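You operate a simulated robot arm through the tools that you are given. There is no shell and no other tool. Be economical: measure what you need, move in short steps, check, and stop when the job is done.

You run a simulated two-armed robot. Do the job below in one go: nothing can be reset, and whatever is moved stays where it is left.

TASK
Put the carton labelled "discs" from the top of the side bench on the middle of the motor box top and the carton that says "pegs" on the top of the low stand. Put the black cloth on the blue disc. Take the purple cloth and leave it on the upper end shelf. Turn the knob of disc four to 4. Open the washer drawer, put the blue eye on the top of the side bench away in the inside of the washer drawer, then shut the drawer. Do these in any order. Set down upright: carton.

It is judged by the outcome, as a careful person would: the job done as asked, and still so three seconds after it is handed in. It fails if anything else is knocked over, pushed out of place, dropped, spilled or broken. Flat cloth is picked up by pressing the open fingertips on it (5 to 10 N) and closing them slowly along it; thin cloth reads only 2 to 8 mm in the jaws.

THE ROBOT
Two 7-joint arms with two-finger grippers on one trunk, on a base that drives. Base frame: it is fixed to the floor where the robot stands at the start and does not move with it; the origin is under the middle of the robot, x ahead of it, y to its left, z up; the surface under the hand at the start is at about z = 800. Units: mm, rad, N and s.
The left shoulder is at the start at [187, 216, 945], the right one opposite. With the tool pointing down near the work surface each hand reaches from about 100 to 920 mm from the robot's upright axis, wherever it stands, measured 20 degrees to its own side. Places, roughly: black cloth (7x6x5 cm) [-7900, -2400, 1000]; blue disc (10x10x1 cm) [-7300, 200, 800]; blue eye (3x3x2 cm) [600, -800, 800]; carton [750, 0, 750]; inside of the washer drawer [-2700, 3300, 700]; knob of disc four [-6900, -1100, 800]; middle of the motor box top [-1800, -2500, 1000]; purple cloth (10x7x3 cm) [-7600, -100, 400]; top of the low stand [600, 900, 700]; upper end shelf [-7500, -200, 800]; washer drawer [-2700, 3200, 700]. Payload 3.18 kg a hand.
The tool frame of a hand sits at the grasp point between the pads (the TCP): z along the fingers, y along the line on which they close. The tips reach 30 mm beyond it. Largest opening 144 mm; the body of the gripper starts 103 mm behind the TCP.
Orientation is told as [roll, pitch, yaw] about the base's x, y, z axes, in that order, counted from this pose: with the fingers straight down and closing along the base's y, the tool's x points along the base's -x, its y along +y and its z along -z.

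THE INTERFACE
- The arms move only by the tool play_rows. It takes "left_moves", "right_moves" or both (then of equal length, played together; a hand with none holds still); each is a list of rows, each an object of numbers (a shift or turn left out is 0, a gripper value left out holds the last): "hand": the finger opening in mm, from 0 to 144; "x", "y", "z": the shift along the base's x, y, z in mm; "ax", "ay", "az": the turn, a rotation vector about the base's x, y, z in rad. In form: [{"hand": .., "x": .., "y": .., "z": .., "ax": .., "ay": .., "az": ..}, ...]. A call has 1 to 20 rows; each row shifts and turns the commanded pose from where the row before left it. A row lasts 0.2 s, in which the tool goes at most 50 mm and 0.15 rad; a call with a longer step from one row to the next is refused whole, and so is a gripper value outside its range. Where a pose cannot be reached the arm comes as near as it can. A force on the tool above 40 N (or 10 N above the force at the start of the call, whichever is more), or a blocked arm, ends the call early, and 0.2 s more pass. The fingers move at their own pace and stop on an object; they squeeze with about 23 N. The grip force told is the motor's: it shows also when the fingers shut on nothing. Time passes only in rows, and 0.2 s behind the last, so rows that do not move let the fingers close. It gives the time, the measured TCP pose, the force on the tool (base axes), the opening and the grip force at its end, in the units of the frame above (readings bear some noise), with the torque about the TCP (base axes, N m) and any sound that the robot's microphone picked up, and new pictures: "views" is both (left out), scene, wrist or none (wrist: the cameras of the hands that moved).
- Cameras (640 x 400 px; columns grow to the right, rows downward): "scene" is now at [351.5, 21.6, 1139.3]; the picture's right is [0.23, -0.97, 0.00], its down [-0.26, -0.06, -0.96] and it looks along [0.94, 0.22, -0.27] (base axes); focal length 214 px, centre (320, 200). "left" rides on the left gripper at [76, -16, -143] in its tool frame; the picture's right is [0.21, 0.98, 0.00], its down [-0.84, 0.18, -0.51] and it looks along [-0.50, 0.11, 0.86] (tool axes); focal length 218 px, centre (320, 200). "right" rides on the right gripper at [76, 16, -143] in its tool frame; the picture's right is [-0.21, 0.98, 0.00], its down [-0.84, -0.18, -0.51] and it looks along [-0.50, -0.11, 0.86] (tool axes); focal length 218 px, centre (320, 200). There is no depth. A picture from a camera that has moved, and an enlarged one, comes with that camera's place and axes in the base frame and with its lens.
- raise_lower(by): slides the trunk up (or, below 0, down) by that many mm; the arms and the scene camera ride with it, the base frame stays. It gives what a move gives, with no picture.
- base_move(legs): drives the robot by 1 to 6 legs, each [ahead, left, turn to the left] in mm, mm and rad, along the robot's own axes; the way and the turn of a leg run together, so that a leg with both is an arc; at most 1500 mm and 3.142 rad a leg. The arms and the cameras ride along, it lands a little off, and it stops where it bumps. It gives what a move gives, and a new picture of the scene camera.
- turn_head(pan, tilt): turns the head with the scene camera to pan (to the left, within 1.396 rad either way) and tilt (down, from -0.506 to 1.204), counted from straight ahead of the robot. It gives what a move gives, and a new picture of the scene camera.
- close_up(camera, box): a new picture of the part [left, top, right, bottom] of that camera's present view, enlarged. No time passes.
- job_done(): hands the job in; it is judged then, once.

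Work in short steps. Places have to be worked out from the pictures, the camera data and where the tool is seen: move nearer, look again, correct. Check each grasp and each placing, and mend what went wrong. You have 196 turns and 260 pictures in all, those below and enlarged ones among them. Open the grippers and draw the arms clear of the work before you hand the job in, unless the task says otherwise; then end with one line.

The tools are called by a JSON object that holds its "fn" and its "kwargs". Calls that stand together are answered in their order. play_rows: Moves the arms, as the interface text tells. Its arguments: {"type":"object","properties":{"left_moves":{"type":"array"},"right_moves":{"type":"array"},"views":{"type":"string","enum":["both","scene","wrist","none"]}},"required":[]} The other tools are called the same way: raise_lower (by) slides the trunk up or down; base_move (legs) drives the base; turn_head (pan, tilt) turns the head that bears the scene camera; close_up (camera, box) takes an enlarged picture of a part of a camera's view; job_done () hands the job in.

At the start:

```text
clock: 0.0
left_position: [393.6, 299.5, 1014.8]
left_ee_rot: [-0.002, 0.0, 0.002]
left_force: [-0.3, 0.9, 0.0]
left_moment: [0.01, 0.01, 0.0]
left_width: 143.7
left_grip_force: 0.0
right_position: [412.9, -51.3, 950.9]
right_ee_rot: [-0.317, -0.008, -0.264]
right_force: [59.2, 58.7, -145.5]
right_moment: [-20.96, -3.41, -9.81]
right_width: 144.0
right_grip_force: 0.0
trunk travel left (down, up): [-39.0, 330.0]
robot x, y, heading: [-1.3, 4.9, -0.003]
head pan, tilt: [0.271, 1.201]
```

scene: 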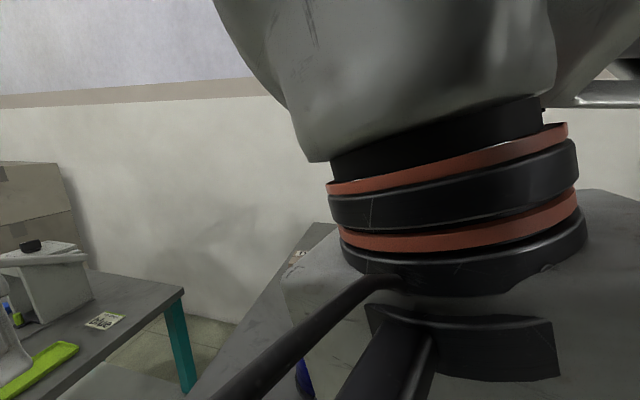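
right: 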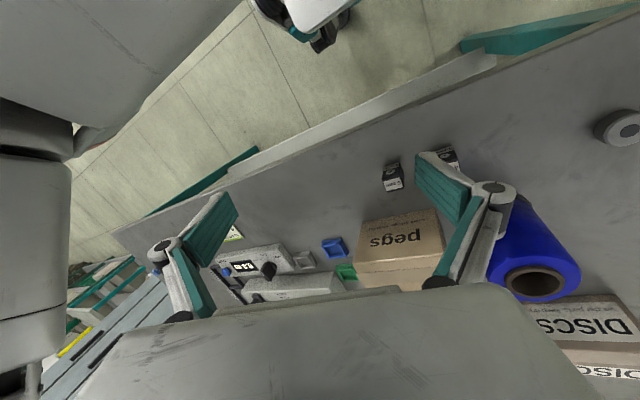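
left: 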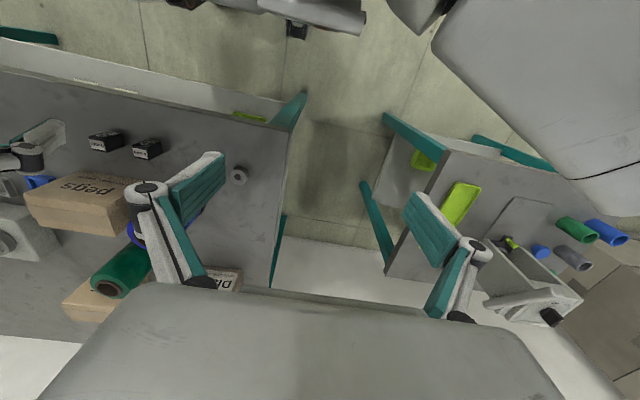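

The right hand reads a large force at the start, so it may be pressing on something. I'll ease it up and out a little and look.

{"fn": "play_rows", "kwargs": {"right_moves": [{"y": -20}, {"y": -20}, {"y": -20}], "views": "scene"}}

```text
clock: 0.8
left_position: [394.2, 296.7, 1014.5]
left_ee_rot: [-0.001, 0.0, 0.0]
left_force: [-0.4, 0.7, 0.8]
left_moment: [-0.01, -0.02, -0.01]
left_width: 144.1
left_grip_force: 0.2
right_position: [416.1, -112.4, 949.9]
right_ee_rot: [-0.328, -0.001, -0.279]
right_force: [13.5, 10.1, -9.2]
right_moment: [-2.28, 1.24, -2.07]
right_width: 143.8
right_grip_force: 0.1
trunk travel left (down, up): [-39.0, 330.0]
robot x, y, heading: [-1.7, -4.5, -0.002]
head pan, tilt: [0.271, 1.201]
camera scene: at [352.0, 1.1, 1120.6], right [0.02, -1.0, 0.0], down [-0.46, -0.01, -0.89], along [0.89, 0.02, -0.46], focal length 214 px, centre (320, 200)
```

scene: 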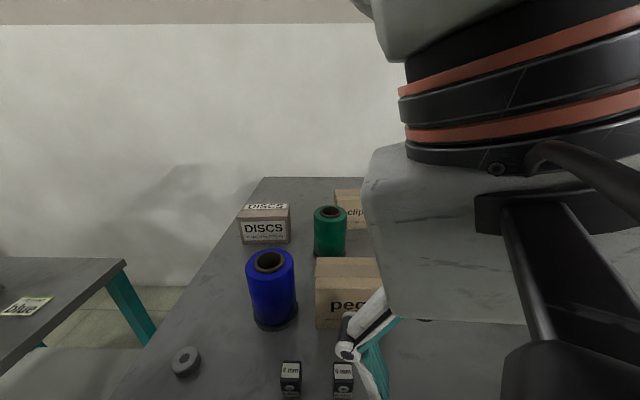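

The head was pressing on the right arm, and it eased. I'll move the right hand further out and straighten it.

{"fn": "play_rows", "kwargs": {"right_moves": [{"y": -40, "z": 10}, {"y": -40, "z": 10}, {"y": -40, "z": 10, "ax": 0.1, "az": 0.09}, {"y": -40, "z": 10, "ax": 0.12, "az": 0.09}, {"y": -30, "z": 10, "ax": 0.1, "az": 0.09}], "views": "both"}}

{"fn": "turn_head", "kwargs": {"pan": 0, "tilt": 0.7}}

```text
clock: 2.0
left_position: [393.8, 298.9, 1016.1]
left_ee_rot: [-0.002, 0.0, 0.001]
left_force: [0.7, -0.7, -1.0]
left_moment: [-0.02, -0.01, 0.0]
left_width: 144.4
left_grip_force: 0.0
right_position: [412.3, -299.6, 1002.4]
right_ee_rot: [0.003, 0.034, 0.011]
right_force: [-0.4, -0.5, 0.0]
right_moment: [0.03, -0.02, 0.02]
right_width: 143.8
right_grip_force: 0.0
trunk travel left (down, up): [-39.0, 330.0]
robot x, y, heading: [-1.2, 3.0, -0.001]
head pan, tilt: [0.271, 1.201]
camera scene: at [314.1, 14.3, 1065.0], right [0.27, -0.96, 0.0], down [-0.9, -0.25, -0.36], along [0.35, 0.1, -0.93], focal length 214 px, centre (320, 200)
camera right: at [340.4, -284.6, 1148.7], right [0.2, 0.98, 0.0], down [0.86, -0.17, 0.48], along [0.47, -0.1, -0.88], focal length 218 px, centre (320, 200)
```

scene: 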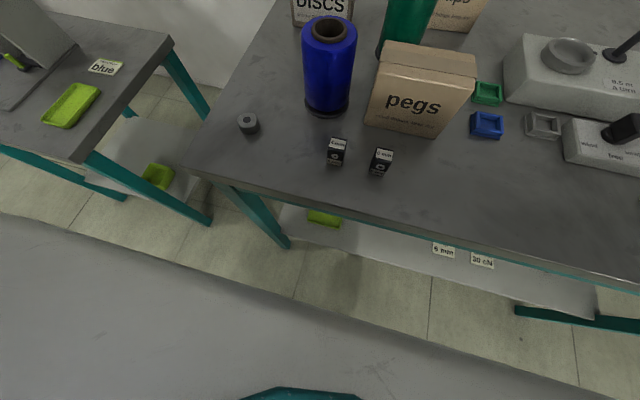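
right: 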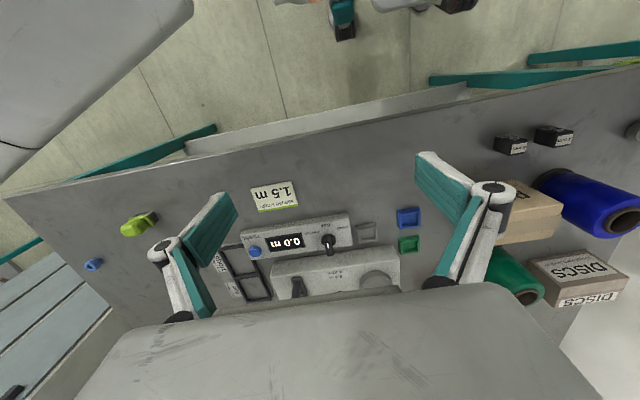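

```text
clock: 2.9
left_position: [394.9, 299.7, 1014.6]
left_ee_rot: [0.0, 0.001, 0.002]
left_force: [-0.2, -0.8, 0.2]
left_moment: [-0.01, 0.03, 0.02]
left_width: 143.8
left_grip_force: 0.0
right_position: [414.0, -299.5, 1003.2]
right_ee_rot: [0.002, 0.034, 0.01]
right_force: [-0.4, 0.6, -0.3]
right_moment: [-0.02, -0.02, 0.0]
right_width: 143.9
right_grip_force: 0.1
trunk travel left (down, up): [-39.0, 330.0]
robot x, y, heading: [1.3, 1.3, 0.001]
head pan, tilt: [0.0, 0.7]
camera scene: at [345.6, 0.0, 1100.6], right [0.0, -1.0, 0.0], down [-0.64, 0.0, -0.76], along [0.76, 0.0, -0.64], focal length 214 px, centre (320, 200)
```

scene: 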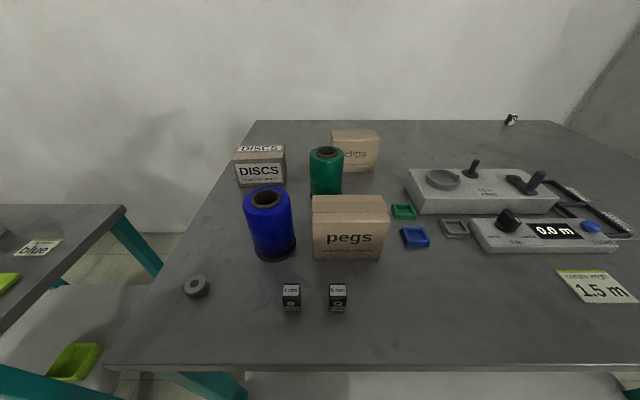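

The right arm is free now. The bench top comes out at about z=800, with pegs near [560,-45] and discs near [760,150]. I'll look to the left at the low stand and to the right at the blue eye.

{"fn": "turn_head", "kwargs": {"pan": 1.2, "tilt": 0.6}}

{"fn": "turn_head", "kwargs": {"pan": -0.9, "tilt": 0.7}}

```text
clock: 4.3
left_position: [394.5, 299.0, 1015.4]
left_ee_rot: [-0.001, 0.002, 0.002]
left_force: [0.5, 0.3, 0.4]
left_moment: [0.01, -0.02, -0.02]
left_width: 144.1
left_grip_force: 0.1
right_position: [414.3, -299.2, 1003.6]
right_ee_rot: [0.001, 0.036, 0.011]
right_force: [0.3, -0.6, 0.2]
right_moment: [-0.01, 0.01, -0.04]
right_width: 144.2
right_grip_force: 0.1
trunk travel left (down, up): [-39.0, 330.0]
robot x, y, heading: [-2.1, -2.2, 0.003]
head pan, tilt: [1.201, 0.6]
camera scene: at [292.6, 82.3, 1109.3], right [0.93, -0.36, 0.0], down [-0.2, -0.53, -0.83], along [0.3, 0.77, -0.56], focal length 214 px, centre (320, 200)
```

scene: 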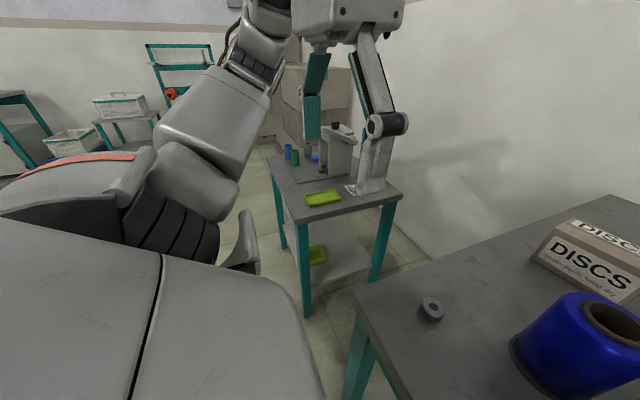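

```text
clock: 6.3
left_position: [394.0, 298.8, 1015.3]
left_ee_rot: [-0.002, 0.001, 0.003]
left_force: [0.4, 0.4, -0.1]
left_moment: [0.03, -0.02, 0.01]
left_width: 143.8
left_grip_force: 0.0
right_position: [413.0, -299.0, 1003.5]
right_ee_rot: [0.001, 0.034, 0.01]
right_force: [0.1, 0.1, -0.4]
right_moment: [0.02, 0.01, 0.0]
right_width: 143.8
right_grip_force: 0.0
trunk travel left (down, up): [-39.0, 330.0]
robot x, y, heading: [2.2, 1.7, -0.002]
head pan, tilt: [-0.901, 0.7]
camera scene: at [313.4, -66.6, 1100.7], right [-0.78, -0.62, 0.0], down [-0.4, 0.5, -0.76], along [0.48, -0.6, -0.64], focal length 214 px, centre (320, 200)
```

scene: 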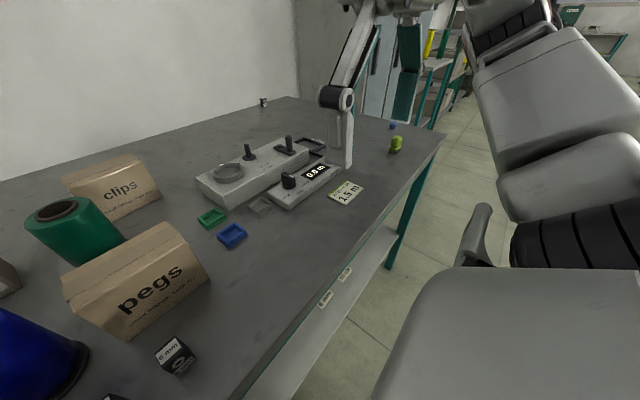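

The low stand top spans about x 410–810 and y 550–1085 at z≈700. I'll move the left wrist camera over it to find free space before grasping.

{"fn": "play_rows", "kwargs": {"left_moves": [{"y": 48}, {"y": 48}, {"y": 48}, {"y": 48}, {"y": 48}, {"y": 40, "x": 0}, {"x": 0}], "views": "wrist"}}

{"fn": "close_up", "kwargs": {"camera": "right", "box": [0, 150, 320, 350]}}

```text
clock: 7.9
left_position: [337.5, 361.8, 943.3]
left_ee_rot: [-0.002, 0.0, 0.003]
left_force: [0.4, 0.1, 0.0]
left_moment: [0.0, -0.01, 0.03]
left_width: 144.0
left_grip_force: 0.2
left hand out of reach, approached as far as the arm can: row 1, 2, 3, 4, 5, 6
right_position: [414.1, -300.2, 1003.3]
right_ee_rot: [0.002, 0.034, 0.011]
right_force: [0.3, -0.2, 0.0]
right_moment: [0.0, -0.02, -0.02]
right_width: 144.2
right_grip_force: 0.1
trunk travel left (down, up): [-39.0, 330.0]
robot x, y, heading: [-0.7, -1.0, 0.0]
head pan, tilt: [-0.901, 0.7]
camera left: at [259.8, 344.7, 1087.7], right [-0.21, 0.98, 0.0], down [0.84, 0.18, 0.51], along [0.5, 0.11, -0.86], focal length 218 px, centre (320, 200)
```

left: 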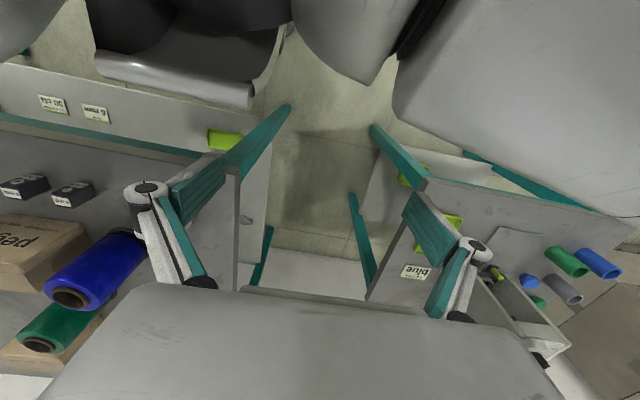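

```text
2.00 times, centred on (160, 250) of right
camera zoom: at [341.7, -283.7, 1148.1], right [0.2, 0.98, -0.01], down [0.86, -0.17, 0.48], along [0.47, -0.1, -0.88], focal length 436 px, centre (640, 100)
```

zoom: 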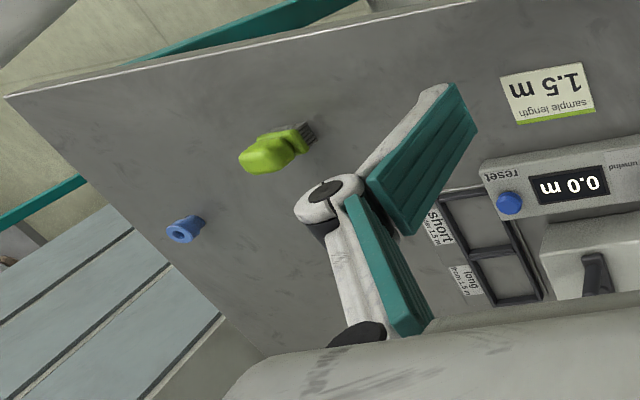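

The left arm was too low to reach out at that height. I'll raise the trunk, then move the left hand toward pegs (about [588,-43], 60 deep × 107 wide, top ≈883) and yaw it so it closes along x.

{"fn": "raise_lower", "kwargs": {"by": 150}}

{"fn": "turn_head", "kwargs": {"pan": 0, "tilt": 0.9}}

```text
clock: 9.7
left_position: [339.7, 361.2, 1093.1]
left_ee_rot: [-0.001, 0.003, 0.003]
left_force: [0.7, 0.0, -0.5]
left_moment: [0.0, 0.07, 0.0]
left_width: 143.8
left_grip_force: 0.0
right_position: [414.1, -301.6, 1150.3]
right_ee_rot: [0.002, 0.037, 0.01]
right_force: [-0.3, 0.4, -0.6]
right_moment: [0.01, 0.04, 0.0]
right_width: 144.0
right_grip_force: 0.1
trunk travel left (down, up): [-189.0, 180.0]
robot x, y, heading: [3.1, -0.2, 0.0]
head pan, tilt: [-0.901, 0.7]
```

```text
clock: 10.9
left_position: [338.9, 359.5, 1094.3]
left_ee_rot: [-0.002, -0.001, 0.002]
left_force: [0.4, -1.0, -0.4]
left_moment: [0.0, -0.03, 0.0]
left_width: 144.0
left_grip_force: 0.1
right_position: [411.4, -302.0, 1152.4]
right_ee_rot: [0.001, 0.035, 0.011]
right_force: [0.1, 0.1, -0.2]
right_moment: [0.02, 0.0, -0.02]
right_width: 144.1
right_grip_force: 0.0
trunk travel left (down, up): [-189.0, 180.0]
robot x, y, heading: [-1.1, -3.1, -0.004]
head pan, tilt: [0.0, 0.901]
camera scene: at [180.6, -0.2, 1269.8], right [0.0, -1.0, 0.0], down [-0.78, 0.0, -0.62], along [0.62, 0.0, -0.78], focal length 214 px, centre (320, 200)
```

scene: 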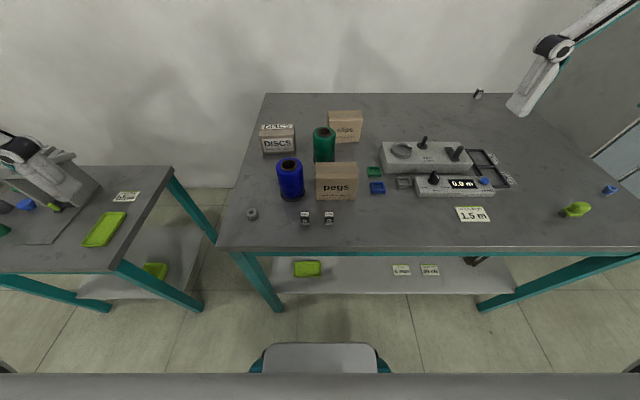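

Good overview. Pegs' front is at x≈555, y≈-45, and there is clear space on the low stand around [735,690]. I'll move the left hand above pegs with the yaw.

{"fn": "play_rows", "kwargs": {"left_moves": [{"x": 20.7, "y": -33.6, "z": -5, "az": -0.131}, {"x": 20.7, "y": -33.6, "z": -5, "az": -0.131}, {"x": 20.7, "y": -33.6, "z": -5, "az": -0.131}, {"x": 20.7, "y": -33.6, "z": -5, "az": -0.131}, {"x": 20.7, "y": -33.6, "z": -5, "az": -0.131}, {"x": 20.7, "y": -33.6, "z": -5, "az": -0.131}, {"x": 20.7, "y": -33.6, "z": -5, "az": -0.131}, {"x": 20.7, "y": -33.6, "z": -5, "az": -0.131}, {"x": 20.7, "y": -33.6, "z": -5, "az": -0.131}, {"x": 20.7, "y": -33.6, "z": -5, "az": -0.131}, {"x": 20.7, "y": -33.6, "z": -5, "az": -0.131}, {"x": 20.7, "y": -33.6, "z": -5, "az": -0.131}], "views": "both"}}

```text
clock: 13.5
left_position: [430.2, 240.2, 1090.2]
left_ee_rot: [0.04, -0.135, -0.478]
left_force: [0.3, -0.1, -0.5]
left_moment: [-0.02, 0.01, 0.0]
left_width: 144.1
left_grip_force: 0.0
left hand out of reach, approached as far as the arm can: row 4, 5, 6, 7, 8, 9, 10, 11, 12
right_position: [414.7, -300.0, 1151.4]
right_ee_rot: [0.0, 0.038, 0.012]
right_force: [0.1, -0.6, 1.0]
right_moment: [-0.05, 0.04, 0.0]
right_width: 144.2
right_grip_force: 0.0
trunk travel left (down, up): [-189.0, 180.0]
robot x, y, heading: [1.6, 0.3, 0.002]
head pan, tilt: [0.0, 0.901]
camera scene: at [182.1, 0.6, 1269.3], right [0.0, -1.0, 0.0], down [-0.78, 0.0, -0.62], along [0.62, 0.0, -0.78], focal length 214 px, centre (320, 200)
camera left: at [334.6, 265.1, 1220.9], right [0.26, 0.97, 0.01], down [0.75, -0.21, 0.62], along [0.6, -0.15, -0.78], focal length 218 px, centre (320, 200)
```

scene: 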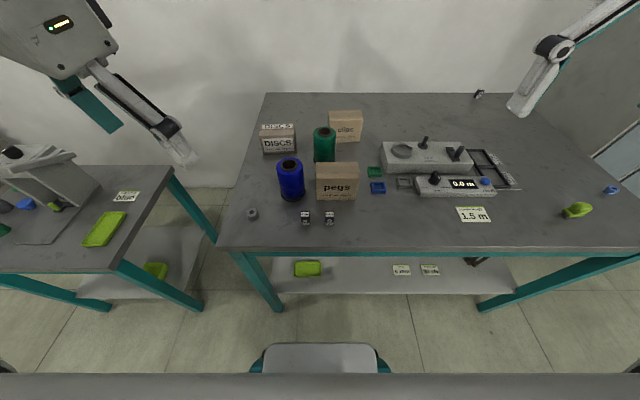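
left: 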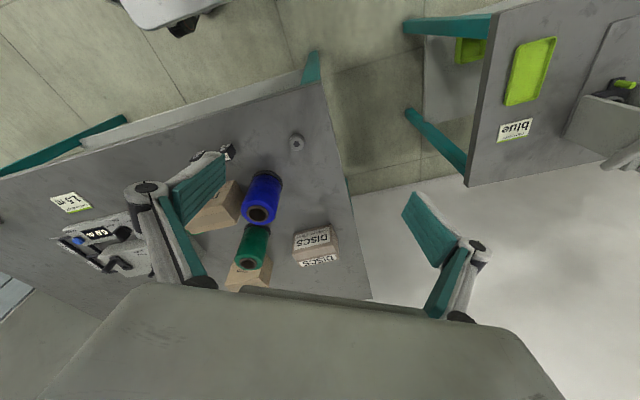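

The hand stopped short with that yaw. I'll straighten it, go lower, move toward pegs, and then try the yaw there.

{"fn": "play_rows", "kwargs": {"left_moves": [{"z": -15, "ay": 0.034, "ax": -0.01, "az": 0.12}, {"z": -15, "ay": 0.034, "ax": -0.01, "az": 0.12}, {"z": -15, "ay": 0.034, "ax": -0.01, "az": 0.12}, {"z": -15, "ay": 0.034, "ax": -0.01, "az": 0.12}, {"y": -35, "x": 15}, {"y": -35, "x": 15}, {"y": -35, "x": 15}, {"y": -35, "x": 15}, {"y": -35, "x": 15}, {"y": -35, "x": 15}], "views": "none"}}

```text
clock: 15.7
left_position: [520.7, 28.3, 1031.8]
left_ee_rot: [-0.027, -0.015, 0.008]
left_force: [-0.2, 0.5, -0.1]
left_moment: [0.02, 0.01, -0.01]
left_width: 144.2
left_grip_force: 0.0
right_position: [412.6, -301.7, 1151.8]
right_ee_rot: [0.0, 0.035, 0.011]
right_force: [0.0, 0.0, -0.9]
right_moment: [0.04, 0.04, 0.02]
right_width: 144.3
right_grip_force: 0.1
trunk travel left (down, up): [-189.0, 180.0]
robot x, y, heading: [-0.8, -0.1, 0.001]
head pan, tilt: [0.0, 0.901]
```

The left hand is at [521,28,1032]. I'll turn the yaw now while moving over pegs.

{"fn": "play_rows", "kwargs": {"left_moves": [{"x": 5.6, "y": -6, "z": -2, "ax": 0.002, "az": -0.131}, {"x": 5.6, "y": -6, "z": -2, "ax": 0.002, "az": -0.131}, {"x": 5.6, "y": -6, "z": -2, "ax": 0.002, "az": -0.131}, {"x": 5.6, "y": -6, "z": -2, "ax": 0.002, "az": -0.131}, {"x": 5.6, "y": -6, "z": -2, "ax": 0.002, "az": -0.131}, {"x": 5.6, "y": -6, "z": -2, "ax": 0.002, "az": -0.131}, {"x": 5.6, "y": -6, "z": -2, "ax": 0.002, "az": -0.131}, {"x": 5.6, "y": -6, "z": -2, "ax": 0.002, "az": -0.131}, {"x": 5.6, "y": -6, "z": -2, "ax": 0.002, "az": -0.131}, {"x": 5.6, "y": -6, "z": -2, "ax": 0.002, "az": -0.131}, {"x": 5.6, "y": -6, "z": -2, "ax": 0.002, "az": -0.131}, {"x": 5.6, "y": -6, "z": -2, "ax": 0.002, "az": -0.131}], "views": "both"}}

```text
clock: 18.3
left_position: [541.5, 6.3, 1023.5]
left_ee_rot: [-0.02, -0.015, -0.516]
left_force: [0.8, 0.1, 0.1]
left_moment: [0.02, -0.01, 0.01]
left_width: 144.1
left_grip_force: 0.0
left hand out of reach, approached as far as the arm can: row 5, 6, 7, 8, 9, 10, 11, 12
right_position: [413.0, -301.4, 1151.1]
right_ee_rot: [0.001, 0.034, 0.01]
right_force: [0.3, -0.4, -0.1]
right_moment: [0.0, 0.02, 0.0]
right_width: 144.0
right_grip_force: 0.0
trunk travel left (down, up): [-189.0, 180.0]
robot x, y, heading: [1.8, 2.0, -0.001]
head pan, tilt: [0.0, 0.901]
camera scene: at [180.6, -0.1, 1269.8], right [0.0, -1.0, 0.0], down [-0.78, 0.0, -0.62], along [0.62, 0.0, -0.78], focal length 214 px, centre (320, 200)
camera left: at [466.6, 33.8, 1165.8], right [0.3, 0.95, -0.02], down [0.82, -0.25, 0.52], along [0.49, -0.17, -0.86], focal length 218 px, centre (320, 200)
```

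scene: 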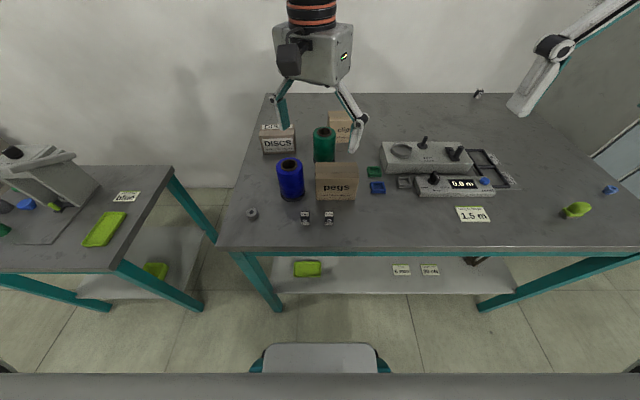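
left: 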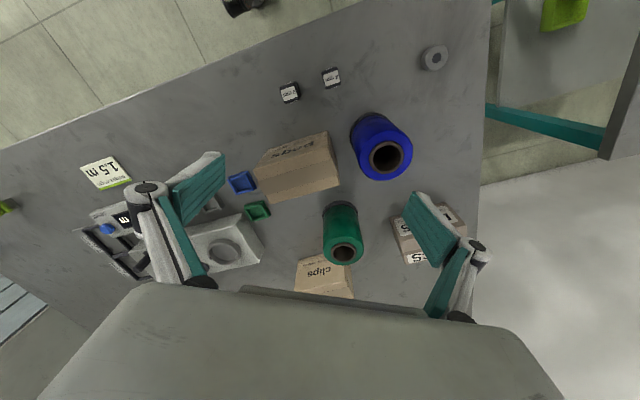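

The yaw limit is near -0.5 this way, so I'll try the positive direction.

{"fn": "play_rows", "kwargs": {"left_moves": [{"az": 0.14}, {"az": 0.14}, {"az": 0.14}, {"az": 0.14}, {"az": 0.14}, {"az": 0.14}, {"az": 0.14}, {"az": 0.14}, {"az": 0.14}, {"az": 0.14}, {"az": 0.14}, {"az": 0.14}, {"az": 0.14}, {"az": 0.14}, {"az": 0.126}], "views": "both"}}

```text
clock: 21.5
left_position: [541.6, 8.0, 1021.2]
left_ee_rot: [-0.024, -0.013, 1.572]
left_force: [0.1, -0.2, -0.1]
left_moment: [0.03, -0.04, -0.01]
left_width: 144.1
left_grip_force: 0.0
right_position: [413.2, -300.7, 1151.0]
right_ee_rot: [0.003, 0.035, 0.011]
right_force: [0.3, 0.5, 0.1]
right_moment: [0.02, 0.01, 0.01]
right_width: 143.7
right_grip_force: 0.0
trunk travel left (down, up): [-189.0, 180.0]
robot x, y, heading: [2.3, 1.6, -0.003]
head pan, tilt: [0.0, 0.901]
camera scene: at [180.7, -0.1, 1269.8], right [0.0, -1.0, 0.0], down [-0.78, 0.0, -0.62], along [0.62, 0.0, -0.78], focal length 214 px, centre (320, 200)
camera left: at [554.0, -71.1, 1165.0], right [-0.98, -0.21, -0.02], down [-0.19, 0.84, 0.52], along [-0.09, 0.51, -0.86], focal length 218 px, centre (320, 200)
```

scene: 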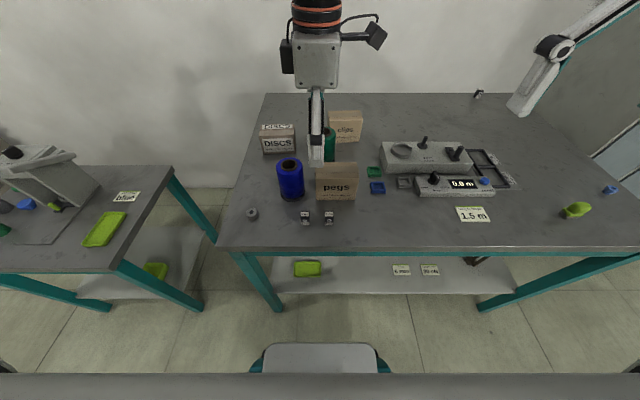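
left: 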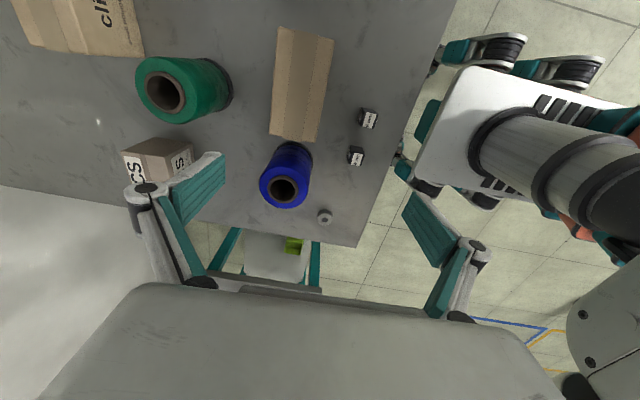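

Positive yaw works. Pegs' top spans x 545–609 and y -97–12, centre ≈ [578,-43], with about 0.05 yaw. I'll centre over it and go partway down.

{"fn": "play_rows", "kwargs": {"left_moves": [{"hand": 110, "x": 9, "y": -13, "ax": 0.006, "ay": 0.003, "az": 0.0125}, {"x": 9, "y": -13, "ax": 0.006, "ay": 0.003, "az": 0.0125}, {"x": 9, "y": -13, "ax": 0.006, "ay": 0.003, "az": 0.0125}, {"x": 9, "y": -13, "ax": 0.006, "ay": 0.003, "az": 0.0125}, {"z": -30}, {"z": -30}, {"z": -30}, {}], "views": "wrist"}}

```text
clock: 23.3
left_position: [578.0, -45.5, 932.5]
left_ee_rot: [-0.011, -0.037, 1.62]
left_force: [0.2, -0.4, 0.3]
left_moment: [0.03, 0.02, -0.01]
left_width: 109.9
left_grip_force: 0.0
right_position: [412.5, -300.5, 1151.4]
right_ee_rot: [0.001, 0.033, 0.01]
right_force: [-0.1, 0.6, 0.3]
right_moment: [-0.01, -0.02, -0.01]
right_width: 144.1
right_grip_force: 0.1
trunk travel left (down, up): [-189.0, 180.0]
robot x, y, heading: [2.4, 1.8, 0.001]
head pan, tilt: [0.0, 0.901]
camera left: at [596.0, -125.3, 1073.6], right [-0.97, -0.26, -0.02], down [-0.22, 0.81, 0.54], along [-0.12, 0.52, -0.84], focal length 218 px, centre (320, 200)
```

left: 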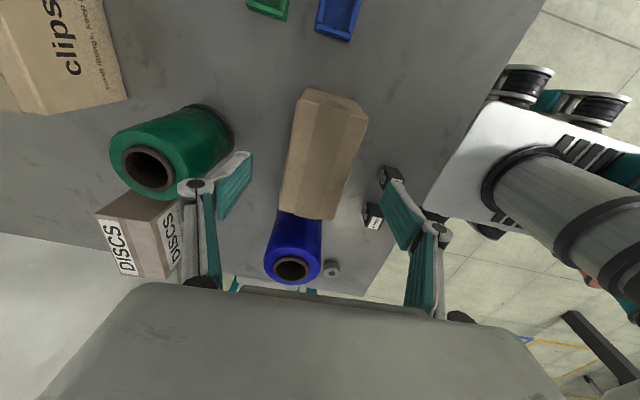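

The box sits well centred between the fingers. I'll level the hand, go down to z≈848 and close.

{"fn": "play_rows", "kwargs": {"left_moves": [{"z": -28, "ax": -0.012, "ay": 0.004, "az": -0.01}, {"z": -28, "ax": -0.012, "ay": 0.004}, {"z": -28, "ax": -0.012, "ay": 0.003}, {}, {"hand": 80}, {"hand": 50}, {"hand": 40}, {"hand": 40}], "views": "wrist"}}

```text
clock: 25.1
left_position: [578.3, -43.3, 848.1]
left_ee_rot: [0.002, -0.003, 1.608]
left_force: [0.4, -0.9, 2.9]
left_moment: [-0.06, -0.2, -0.02]
left_width: 59.6
left_grip_force: 22.5
right_position: [412.5, -301.5, 1151.7]
right_ee_rot: [0.001, 0.035, 0.012]
right_force: [-0.8, 0.5, -0.3]
right_moment: [-0.01, -0.01, 0.01]
right_width: 143.6
right_grip_force: 0.0
trunk travel left (down, up): [-189.0, 180.0]
robot x, y, heading: [0.9, -0.5, 0.003]
head pan, tilt: [0.0, 0.901]
camera left: at [597.0, -119.2, 991.1], right [-0.97, -0.25, 0.0], down [-0.21, 0.83, 0.51], along [-0.13, 0.49, -0.86], focal length 218 px, centre (320, 200)
```

left: 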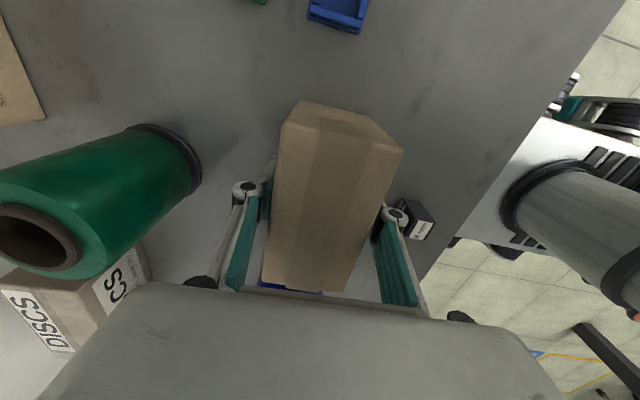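

Pegs is gripped at 60 mm. I'll lift it straight up.

{"fn": "play_rows", "kwargs": {"left_moves": [{"z": 20, "hand": 30}, {"z": 30}, {"z": 30}, {"z": 30}, {"z": 30}, {"z": 30}], "views": "scene"}}

{"fn": "base_move", "kwargs": {"legs": [[0, 400, 0]]}}

```text
clock: 26.5
left_position: [576.0, -46.1, 1020.5]
left_ee_rot: [0.001, -0.002, 1.609]
left_force: [1.1, 0.3, -2.3]
left_moment: [0.0, -0.01, -0.01]
left_width: 59.3
left_grip_force: 23.3
right_position: [410.5, -301.4, 1151.6]
right_ee_rot: [0.003, 0.031, 0.009]
right_force: [-0.7, 0.5, 0.0]
right_moment: [-0.01, 0.02, 0.0]
right_width: 144.2
right_grip_force: 0.0
trunk travel left (down, up): [-189.0, 180.0]
robot x, y, heading: [0.2, 1.4, 0.001]
head pan, tilt: [0.0, 0.901]
camera scene: at [180.0, -0.2, 1270.0], right [0.0, -1.0, 0.0], down [-0.78, 0.0, -0.62], along [0.62, 0.0, -0.78], focal length 214 px, centre (320, 200)
```

scene: 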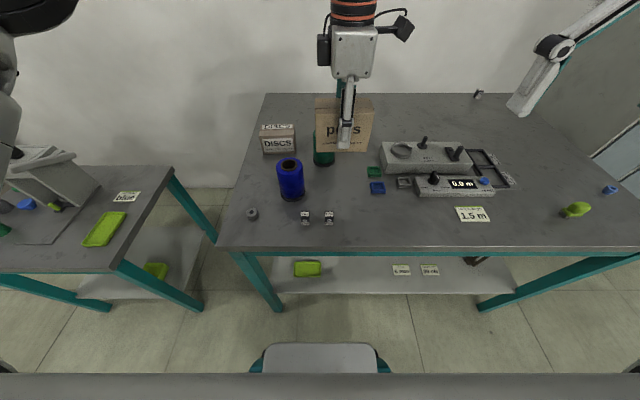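

```text
clock: 30.5
left_position: [575.1, 347.7, 1020.1]
left_ee_rot: [0.003, -0.001, 1.608]
left_force: [0.5, 0.5, -1.2]
left_moment: [-0.04, 0.04, 0.0]
left_width: 59.6
left_grip_force: 23.1
right_position: [411.7, 93.3, 1150.5]
right_ee_rot: [0.002, 0.034, 0.009]
right_force: [-0.3, 0.8, 0.3]
right_moment: [0.0, -0.01, 0.03]
right_width: 144.4
right_grip_force: 0.1
trunk travel left (down, up): [-189.0, 180.0]
robot x, y, heading: [-2.9, 393.6, 0.001]
head pan, tilt: [0.0, 0.901]
camera scene: at [181.0, 393.7, 1269.7], right [0.0, -1.0, 0.0], down [-0.78, 0.0, -0.62], along [0.62, 0.0, -0.78], focal length 214 px, centre (320, 200)
```

scene: 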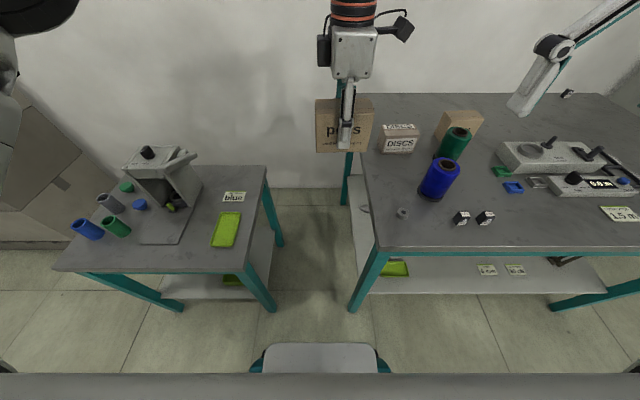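

The stand is clearly visible now. Two views put its top at z≈668, with free space centred at about [770,700] behind the "blue" sign. I'll drive 200 more to the left.

{"fn": "base_move", "kwargs": {"legs": [[0, 200, 0]]}}

```text
clock: 32.9
left_position: [577.2, 546.6, 1019.0]
left_ee_rot: [0.004, -0.003, 1.606]
left_force: [-0.2, 0.3, -2.2]
left_moment: [-0.01, 0.03, 0.02]
left_width: 59.3
left_grip_force: 23.2
right_position: [412.7, 293.9, 1151.8]
right_ee_rot: [0.003, 0.035, 0.009]
right_force: [0.7, -0.6, 0.1]
right_moment: [-0.05, 0.0, 0.01]
right_width: 144.3
right_grip_force: 0.0
trunk travel left (down, up): [-189.0, 180.0]
robot x, y, heading: [-1.8, 594.2, 0.002]
head pan, tilt: [0.0, 0.901]
camera scene: at [181.1, 593.4, 1269.7], right [0.0, -1.0, 0.0], down [-0.78, 0.0, -0.62], along [0.62, 0.0, -0.78], focal length 214 px, centre (320, 200)
```

scene: 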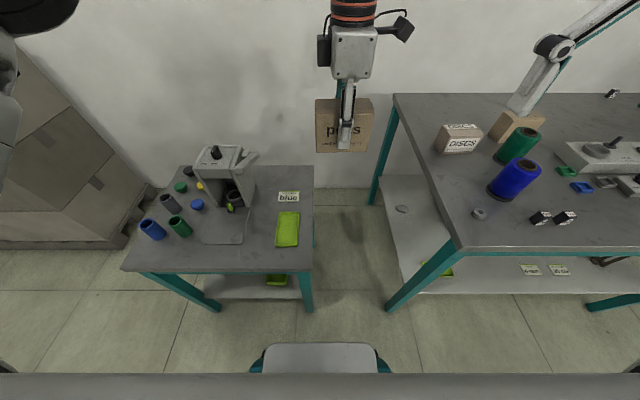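

The free zone behind the sign is y 617–855. I'll move the carton over [770,715] and lower partway.

{"fn": "play_rows", "kwargs": {"left_moves": [{"x": 28, "y": 24, "z": -10}, {"x": 28, "y": 24, "z": -10}, {"x": 28, "y": 24, "z": -10}, {"x": 28, "y": 24, "z": -10}, {"x": 27, "y": 24, "z": -10}, {"x": 27, "y": 24, "z": -10}, {"x": 27, "y": 24, "z": -10}, {"z": -40}, {"z": -40}, {"z": -40}], "views": "both"}}

```text
clock: 35.1
left_position: [767.0, 714.8, 830.4]
left_ee_rot: [0.004, -0.001, 1.609]
left_force: [0.4, 1.4, -2.5]
left_moment: [-0.02, 0.01, -0.04]
left_width: 59.6
left_grip_force: 23.3
left hand out of reach, approached as far as the arm can: row 7
right_position: [412.2, 292.0, 1150.4]
right_ee_rot: [0.001, 0.038, 0.011]
right_force: [1.1, -0.1, 0.8]
right_moment: [-0.02, 0.03, -0.01]
right_width: 144.0
right_grip_force: 0.1
trunk travel left (down, up): [-189.0, 180.0]
robot x, y, heading: [-1.6, 591.6, 0.004]
head pan, tilt: [0.0, 0.901]
camera scene: at [182.1, 593.5, 1269.4], right [0.0, -1.0, 0.0], down [-0.78, 0.0, -0.62], along [0.62, 0.0, -0.78], focal length 214 px, centre (320, 200)
camera left: at [786.9, 639.2, 972.6], right [-0.97, -0.25, 0.0], down [-0.21, 0.83, 0.51], along [-0.13, 0.49, -0.86], focal length 218 px, centre (320, 200)
```

scene: 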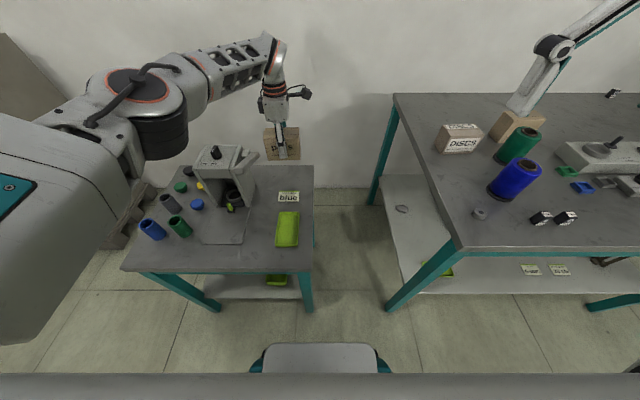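
left: 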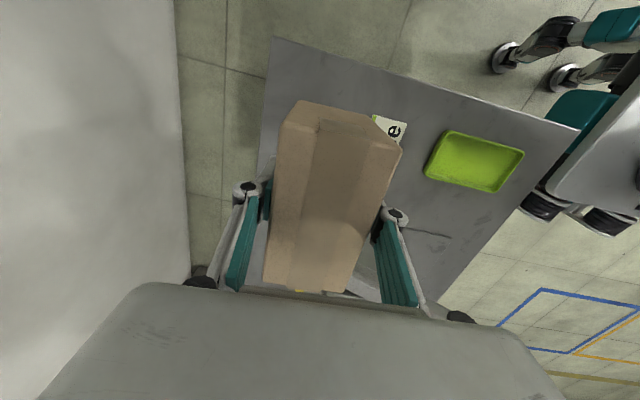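

It is well placed between the sign (x<704) and the far edge (840). I'll lower it until contact.

{"fn": "play_rows", "kwargs": {"left_moves": [{"z": -30}, {"z": -30}, {"z": -30}, {"z": -10}], "views": "none"}}

{"fn": "play_rows", "kwargs": {"left_moves": [{"z": -4}, {"z": -4}, {"z": -3}, {}], "views": "scene"}}

```text
clock: 36.1
left_position: [761.7, 712.1, 733.8]
left_ee_rot: [0.003, -0.001, 1.608]
left_force: [-0.3, -0.4, -2.0]
left_moment: [0.04, 0.0, 0.04]
left_width: 59.6
left_grip_force: 23.1
left hand out of reach, approached as far as the arm can: row 3
right_position: [412.7, 291.5, 1151.3]
right_ee_rot: [0.001, 0.035, 0.01]
right_force: [-0.1, -0.8, 0.1]
right_moment: [-0.02, -0.02, 0.01]
right_width: 144.0
right_grip_force: 0.1
trunk travel left (down, up): [-189.0, 180.0]
robot x, y, heading: [3.4, 593.8, -0.002]
head pan, tilt: [0.0, 0.901]
```

```text
clock: 37.1
left_position: [759.4, 711.9, 721.0]
left_ee_rot: [0.004, -0.002, 1.608]
left_force: [0.7, 0.1, -1.8]
left_moment: [0.03, 0.03, -0.01]
left_width: 59.5
left_grip_force: 22.7
left hand out of reach, approached as far as the arm can: row 2
right_position: [412.7, 292.2, 1150.7]
right_ee_rot: [0.002, 0.035, 0.009]
right_force: [-0.2, 0.2, 1.2]
right_moment: [0.0, -0.04, 0.01]
right_width: 144.1
right_grip_force: 0.1
trunk travel left (down, up): [-189.0, 180.0]
robot x, y, heading: [2.3, 596.2, -0.001]
head pan, tilt: [0.0, 0.901]
camera scene: at [181.1, 593.0, 1269.8], right [0.0, -1.0, 0.0], down [-0.78, 0.0, -0.62], along [0.62, 0.0, -0.78], focal length 214 px, centre (320, 200)
```

scene: 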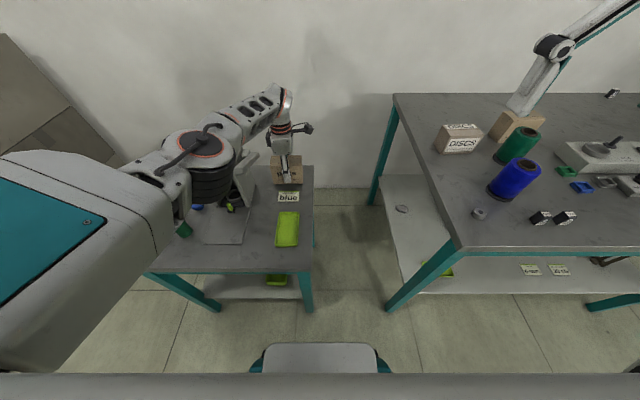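

No contact yet at z=721 and the arm is at its reach limit, so I'll lower with the trunk in small steps.

{"fn": "raise_lower", "kwargs": {"by": -6}}

{"fn": "close_up", "kwargs": {"camera": "scene", "box": [200, 120, 360, 220]}}

```text
clock: 37.6
left_position: [760.4, 713.3, 715.7]
left_ee_rot: [0.004, -0.004, 1.608]
left_force: [0.3, -0.4, -2.0]
left_moment: [-0.06, 0.0, 0.03]
left_width: 59.5
left_grip_force: 23.2
right_position: [411.2, 292.2, 1145.8]
right_ee_rot: [0.002, 0.034, 0.012]
right_force: [-0.6, -0.1, 0.2]
right_moment: [-0.02, -0.04, 0.0]
right_width: 143.9
right_grip_force: 0.1
trunk travel left (down, up): [-183.0, 186.0]
robot x, y, heading: [2.2, 596.8, -0.001]
head pan, tilt: [0.0, 0.901]
```

```text
4.00 times, centred on (280, 170) of scene
camera zoom: at [186.0, 593.4, 1263.4], right [0.0, -1.0, 0.0], down [-0.78, 0.0, -0.62], along [0.62, 0.0, -0.78], focal length 858 px, centre (480, 320)
```

zoom: 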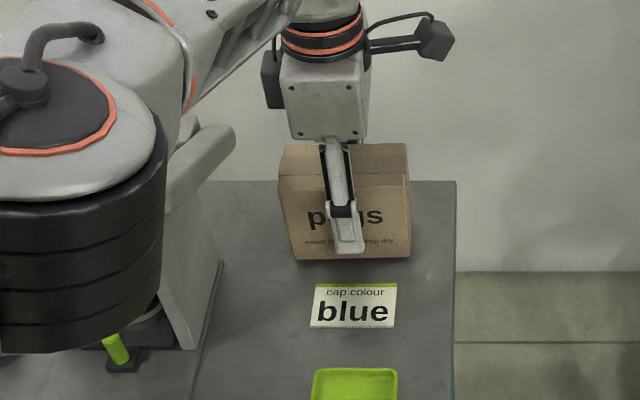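

{"fn": "raise_lower", "kwargs": {"by": -5}}

{"fn": "raise_lower", "kwargs": {"by": -5}}

```text
clock: 38.2
left_position: [762.4, 711.8, 708.8]
left_ee_rot: [0.013, -0.003, 1.608]
left_force: [0.1, 0.1, -2.3]
left_moment: [-0.02, -0.03, -0.04]
left_width: 59.6
left_grip_force: 22.9
right_position: [411.2, 293.7, 1139.5]
right_ee_rot: [0.002, 0.034, 0.011]
right_force: [0.2, -0.1, 0.1]
right_moment: [0.03, -0.04, 0.01]
right_width: 144.0
right_grip_force: 0.1
trunk travel left (down, up): [-178.0, 191.0]
robot x, y, heading: [0.2, 594.4, 0.006]
head pan, tilt: [0.0, 0.901]
```

```text
clock: 38.7
left_position: [762.1, 711.7, 706.1]
left_ee_rot: [0.015, -0.006, 1.61]
left_force: [-6.8, 2.0, 18.4]
left_moment: [0.03, 0.28, 0.01]
left_width: 59.7
left_grip_force: 23.2
right_position: [409.0, 292.0, 1138.1]
right_ee_rot: [0.0, 0.031, 0.012]
right_force: [-0.8, 1.1, -0.3]
right_moment: [0.02, 0.02, -0.03]
right_width: 144.0
right_grip_force: 0.1
trunk travel left (down, up): [-173.0, 196.0]
robot x, y, heading: [-2.5, 590.8, -0.001]
head pan, tilt: [0.0, 0.901]
```

Contact shows 18 N up at z=706, so the carton is standing. I'll release and rise.

{"fn": "play_rows", "kwargs": {"left_moves": [{"hand": 80}, {"hand": 100}, {"hand": 100}, {"z": 20}, {"z": 30}, {"z": 30}, {"z": 30}], "views": "both"}}

```text
clock: 40.3
left_position: [773.8, 709.4, 811.0]
left_ee_rot: [0.019, -0.007, 1.609]
left_force: [-0.1, -0.1, -0.9]
left_moment: [0.0, 0.0, -0.04]
left_width: 99.7
left_grip_force: 0.1
left hand out of reach, approached as far as the arm can: row 4, 5, 6
right_position: [411.2, 293.0, 1133.7]
right_ee_rot: [0.001, 0.033, 0.011]
right_force: [-1.2, 0.6, 0.8]
right_moment: [0.01, 0.04, -0.01]
right_width: 144.2
right_grip_force: 0.0
trunk travel left (down, up): [-173.0, 196.0]
robot x, y, heading: [-2.1, 596.4, 0.005]
head pan, tilt: [0.0, 0.901]
camera scene: at [195.3, 593.1, 1252.5], right [0.0, -1.0, 0.0], down [-0.78, 0.0, -0.62], along [0.62, 0.0, -0.78], focal length 214 px, centre (320, 200)
camera left: at [794.8, 632.3, 954.0], right [-0.97, -0.24, 0.02], down [-0.2, 0.83, 0.52], along [-0.14, 0.5, -0.86], focal length 218 px, centre (320, 200)
```

scene: 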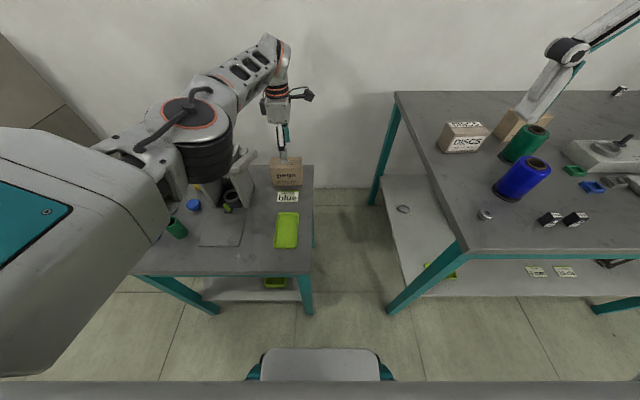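
left: 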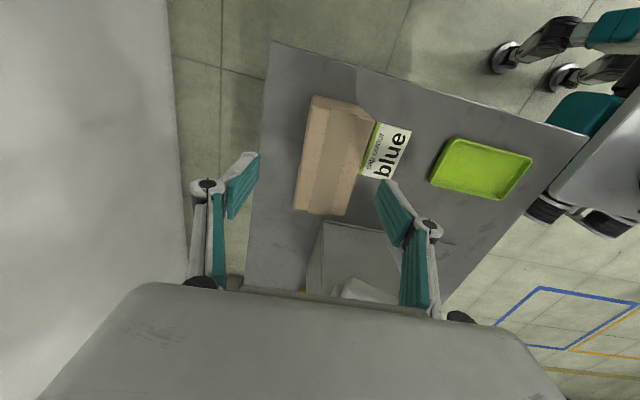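

Pegs stands upright on the low stand behind the sign, and nothing is disturbed. I'll retract the left arm up and back.

{"fn": "play_rows", "kwargs": {"left_moves": [{"x": -20, "z": 35, "hand": 120}, {"x": -25, "z": 35}, {"x": -25, "z": 35}, {"x": -30, "y": -25, "z": 35}, {"x": -30, "y": -25, "z": 25}, {"x": -30, "y": -25, "z": 20}, {"x": -30, "y": -25}, {"x": -20, "y": -25}], "views": "none"}}

{"fn": "base_move", "kwargs": {"legs": [[0, -520, 0]]}}

```text
refused: row 4 steps farther than a row can; nothing moved
```

```text
clock: 44.5
left_position: [776.1, 265.1, 810.6]
left_ee_rot: [0.013, -0.025, 1.611]
left_force: [-0.6, -0.1, 0.7]
left_moment: [0.01, -0.05, 0.03]
left_width: 100.2
left_grip_force: 0.0
right_position: [409.5, -161.5, 1135.3]
right_ee_rot: [0.002, 0.035, 0.006]
right_force: [0.2, 1.2, -0.2]
right_moment: [0.01, 0.01, 0.02]
right_width: 144.1
right_grip_force: 0.1
trunk travel left (down, up): [-173.0, 196.0]
robot x, y, heading: [2.2, 142.9, -0.006]
head pan, tilt: [0.0, 0.901]
stopped in leg 1: the force on the tool passed its limit at 49 N (the readings are from after the stop); the commanded pose is now the measured one
camera scene: at [193.6, 139.5, 1252.4], right [0.0, -1.0, 0.0], down [-0.78, 0.0, -0.62], along [0.62, 0.0, -0.78], focal length 214 px, centre (320, 200)
```

scene: 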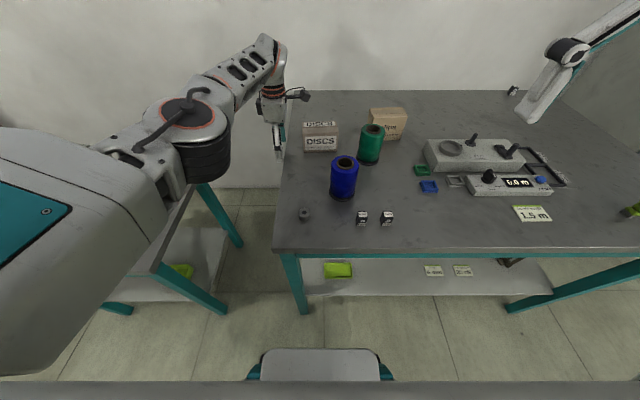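

That drive should have waited for the arm rows. The fingertip touched the bench edge and the drive stopped. I'll back the hand off it and raise it.

{"fn": "play_rows", "kwargs": {"left_moves": [{"y": 15}, {"z": 30}, {"z": 35, "x": -10}, {"z": 35, "x": -20}, {"z": 30, "x": -30}, {"z": 25, "x": -35}, {"x": -35}, {"x": -30}], "views": "wrist"}}

{"fn": "turn_head", "kwargs": {"pan": 0.7, "tilt": 0.8}}

```text
clock: 46.3
left_position: [774.7, 280.2, 904.7]
left_ee_rot: [0.022, -0.031, 1.624]
left_force: [-0.3, -0.3, -0.6]
left_moment: [0.0, -0.02, 0.03]
left_width: 99.7
left_grip_force: 0.0
left hand out of reach, approached as far as the arm can: row 2, 3, 4, 5, 6, 7, 8
right_position: [409.2, -161.9, 1134.8]
right_ee_rot: [0.001, 0.034, 0.007]
right_force: [-0.1, 0.0, -0.2]
right_moment: [0.02, 0.0, 0.01]
right_width: 144.0
right_grip_force: 0.1
trunk travel left (down, up): [-173.0, 196.0]
robot x, y, heading: [-0.7, 142.4, -0.004]
head pan, tilt: [0.0, 0.901]
camera left: at [797.0, 200.7, 1044.3], right [-0.97, -0.26, 0.02], down [-0.21, 0.82, 0.54], along [-0.15, 0.52, -0.84], focal length 218 px, centre (320, 200)
```

left: 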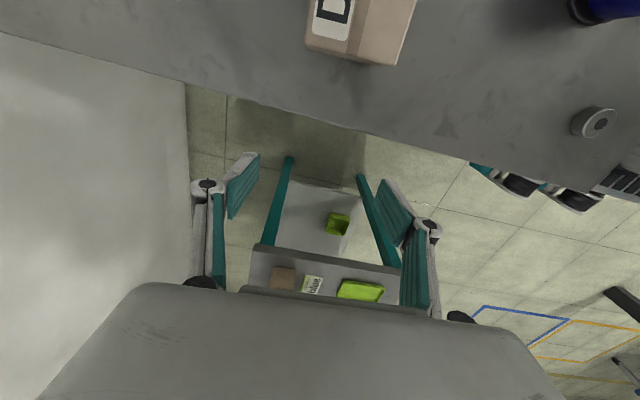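

```text
clock: 47.3
left_position: [774.7, 279.5, 903.5]
left_ee_rot: [0.022, -0.029, 1.623]
left_force: [0.3, -0.3, 0.1]
left_moment: [-0.01, -0.01, -0.02]
left_width: 100.1
left_grip_force: 0.0
right_position: [408.5, -163.0, 1135.4]
right_ee_rot: [0.002, 0.033, 0.006]
right_force: [0.2, 0.6, 0.0]
right_moment: [-0.03, -0.02, 0.03]
right_width: 144.2
right_grip_force: 0.1
trunk travel left (down, up): [-173.0, 196.0]
robot x, y, heading: [-3.0, 140.7, -0.002]
head pan, tilt: [0.7, 0.799]
camera scene: at [180.3, 191.2, 1260.2], right [0.64, -0.77, 0.0], down [-0.55, -0.46, -0.7], along [0.54, 0.45, -0.72], focal length 214 px, centre (320, 200)
```

scene: 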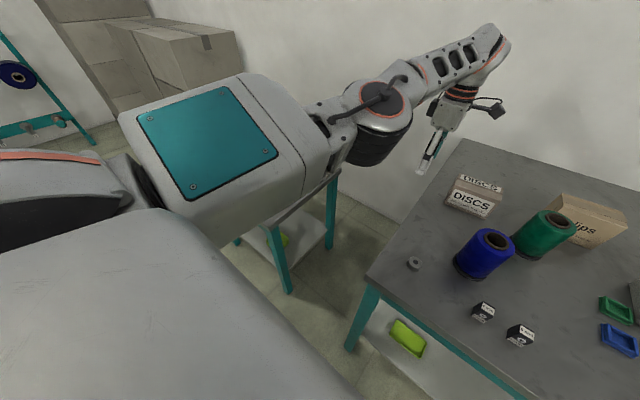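

The hand didn't retract as asked. I'll pull it back in x on its own, then see.

{"fn": "play_rows", "kwargs": {"left_moves": [{"x": -30}, {"x": -35}, {"x": -35}, {"x": -35, "y": -10}, {"x": -20, "y": -20, "z": 20}, {"y": -20, "z": 30}, {"z": 30}], "views": "wrist"}}

```text
clock: 49.1
left_position: [766.5, 283.3, 957.1]
left_ee_rot: [0.03, -0.016, 1.683]
left_force: [0.0, 0.6, -0.1]
left_moment: [0.02, 0.05, -0.02]
left_width: 100.0
left_grip_force: 0.0
left hand out of reach, approached as far as the arm can: row 1, 2, 3, 4, 5, 6, 7
right_position: [409.6, -161.6, 1134.4]
right_ee_rot: [0.002, 0.035, 0.008]
right_force: [-0.1, -1.0, -0.2]
right_moment: [-0.04, 0.0, -0.01]
right_width: 143.9
right_grip_force: 0.1
trunk travel left (down, up): [-173.0, 196.0]
robot x, y, heading: [-0.3, 144.4, -0.005]
head pan, tilt: [0.7, 0.799]
stopped in row 7 (left hand): the arm was blocked; the commanded pose is now the measured one
camera left: at [796.9, 207.5, 1098.6], right [-0.95, -0.32, 0.03], down [-0.26, 0.81, 0.53], along [-0.19, 0.49, -0.85], focal length 218 px, centre (320, 200)
```

left: 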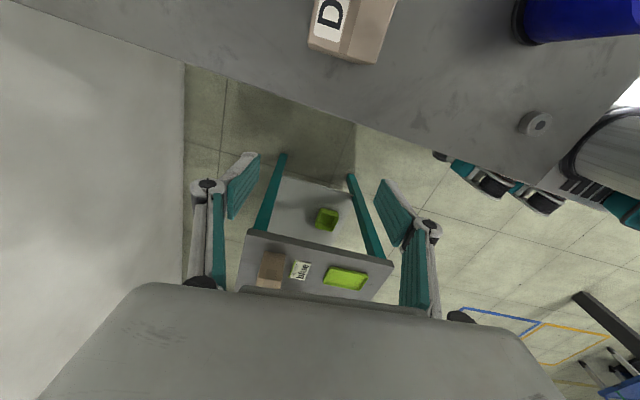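

The yaw is likely at a wrist limit with the arm swung left. I'll turn the yaw back and then retract.

{"fn": "play_rows", "kwargs": {"left_moves": [{"az": -0.14}, {"az": -0.14}, {"az": -0.14}, {"az": -0.14}, {"az": -0.14}, {"az": -0.14}, {"az": -0.14}, {"x": -30}, {"x": -35}, {"x": -35}, {"x": -35}], "views": "wrist"}}

```text
clock: 51.5
left_position: [770.5, 293.3, 951.6]
left_ee_rot: [0.04, -0.005, 0.719]
left_force: [-0.8, -0.1, 0.1]
left_moment: [0.0, -0.01, 0.02]
left_width: 99.8
left_grip_force: 0.0
left hand out of reach, approached as far as the arm can: row 8, 9, 10, 11
right_position: [409.7, -161.5, 1135.7]
right_ee_rot: [0.001, 0.034, 0.009]
right_force: [0.0, -0.2, 0.4]
right_moment: [0.02, -0.03, 0.02]
right_width: 144.1
right_grip_force: 0.2
trunk travel left (down, up): [-173.0, 196.0]
robot x, y, heading: [-0.1, 139.8, -0.007]
head pan, tilt: [0.7, 0.799]
camera left: at [726.3, 226.0, 1094.1], right [-0.8, 0.6, 0.04], down [0.53, 0.67, 0.52], along [0.28, 0.44, -0.85], focal length 218 px, centre (320, 200)
```

left: 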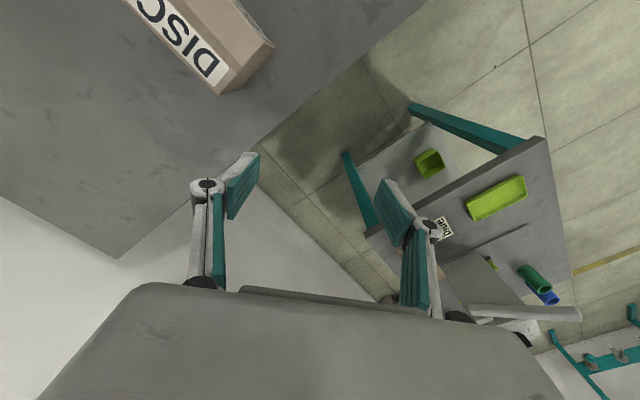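

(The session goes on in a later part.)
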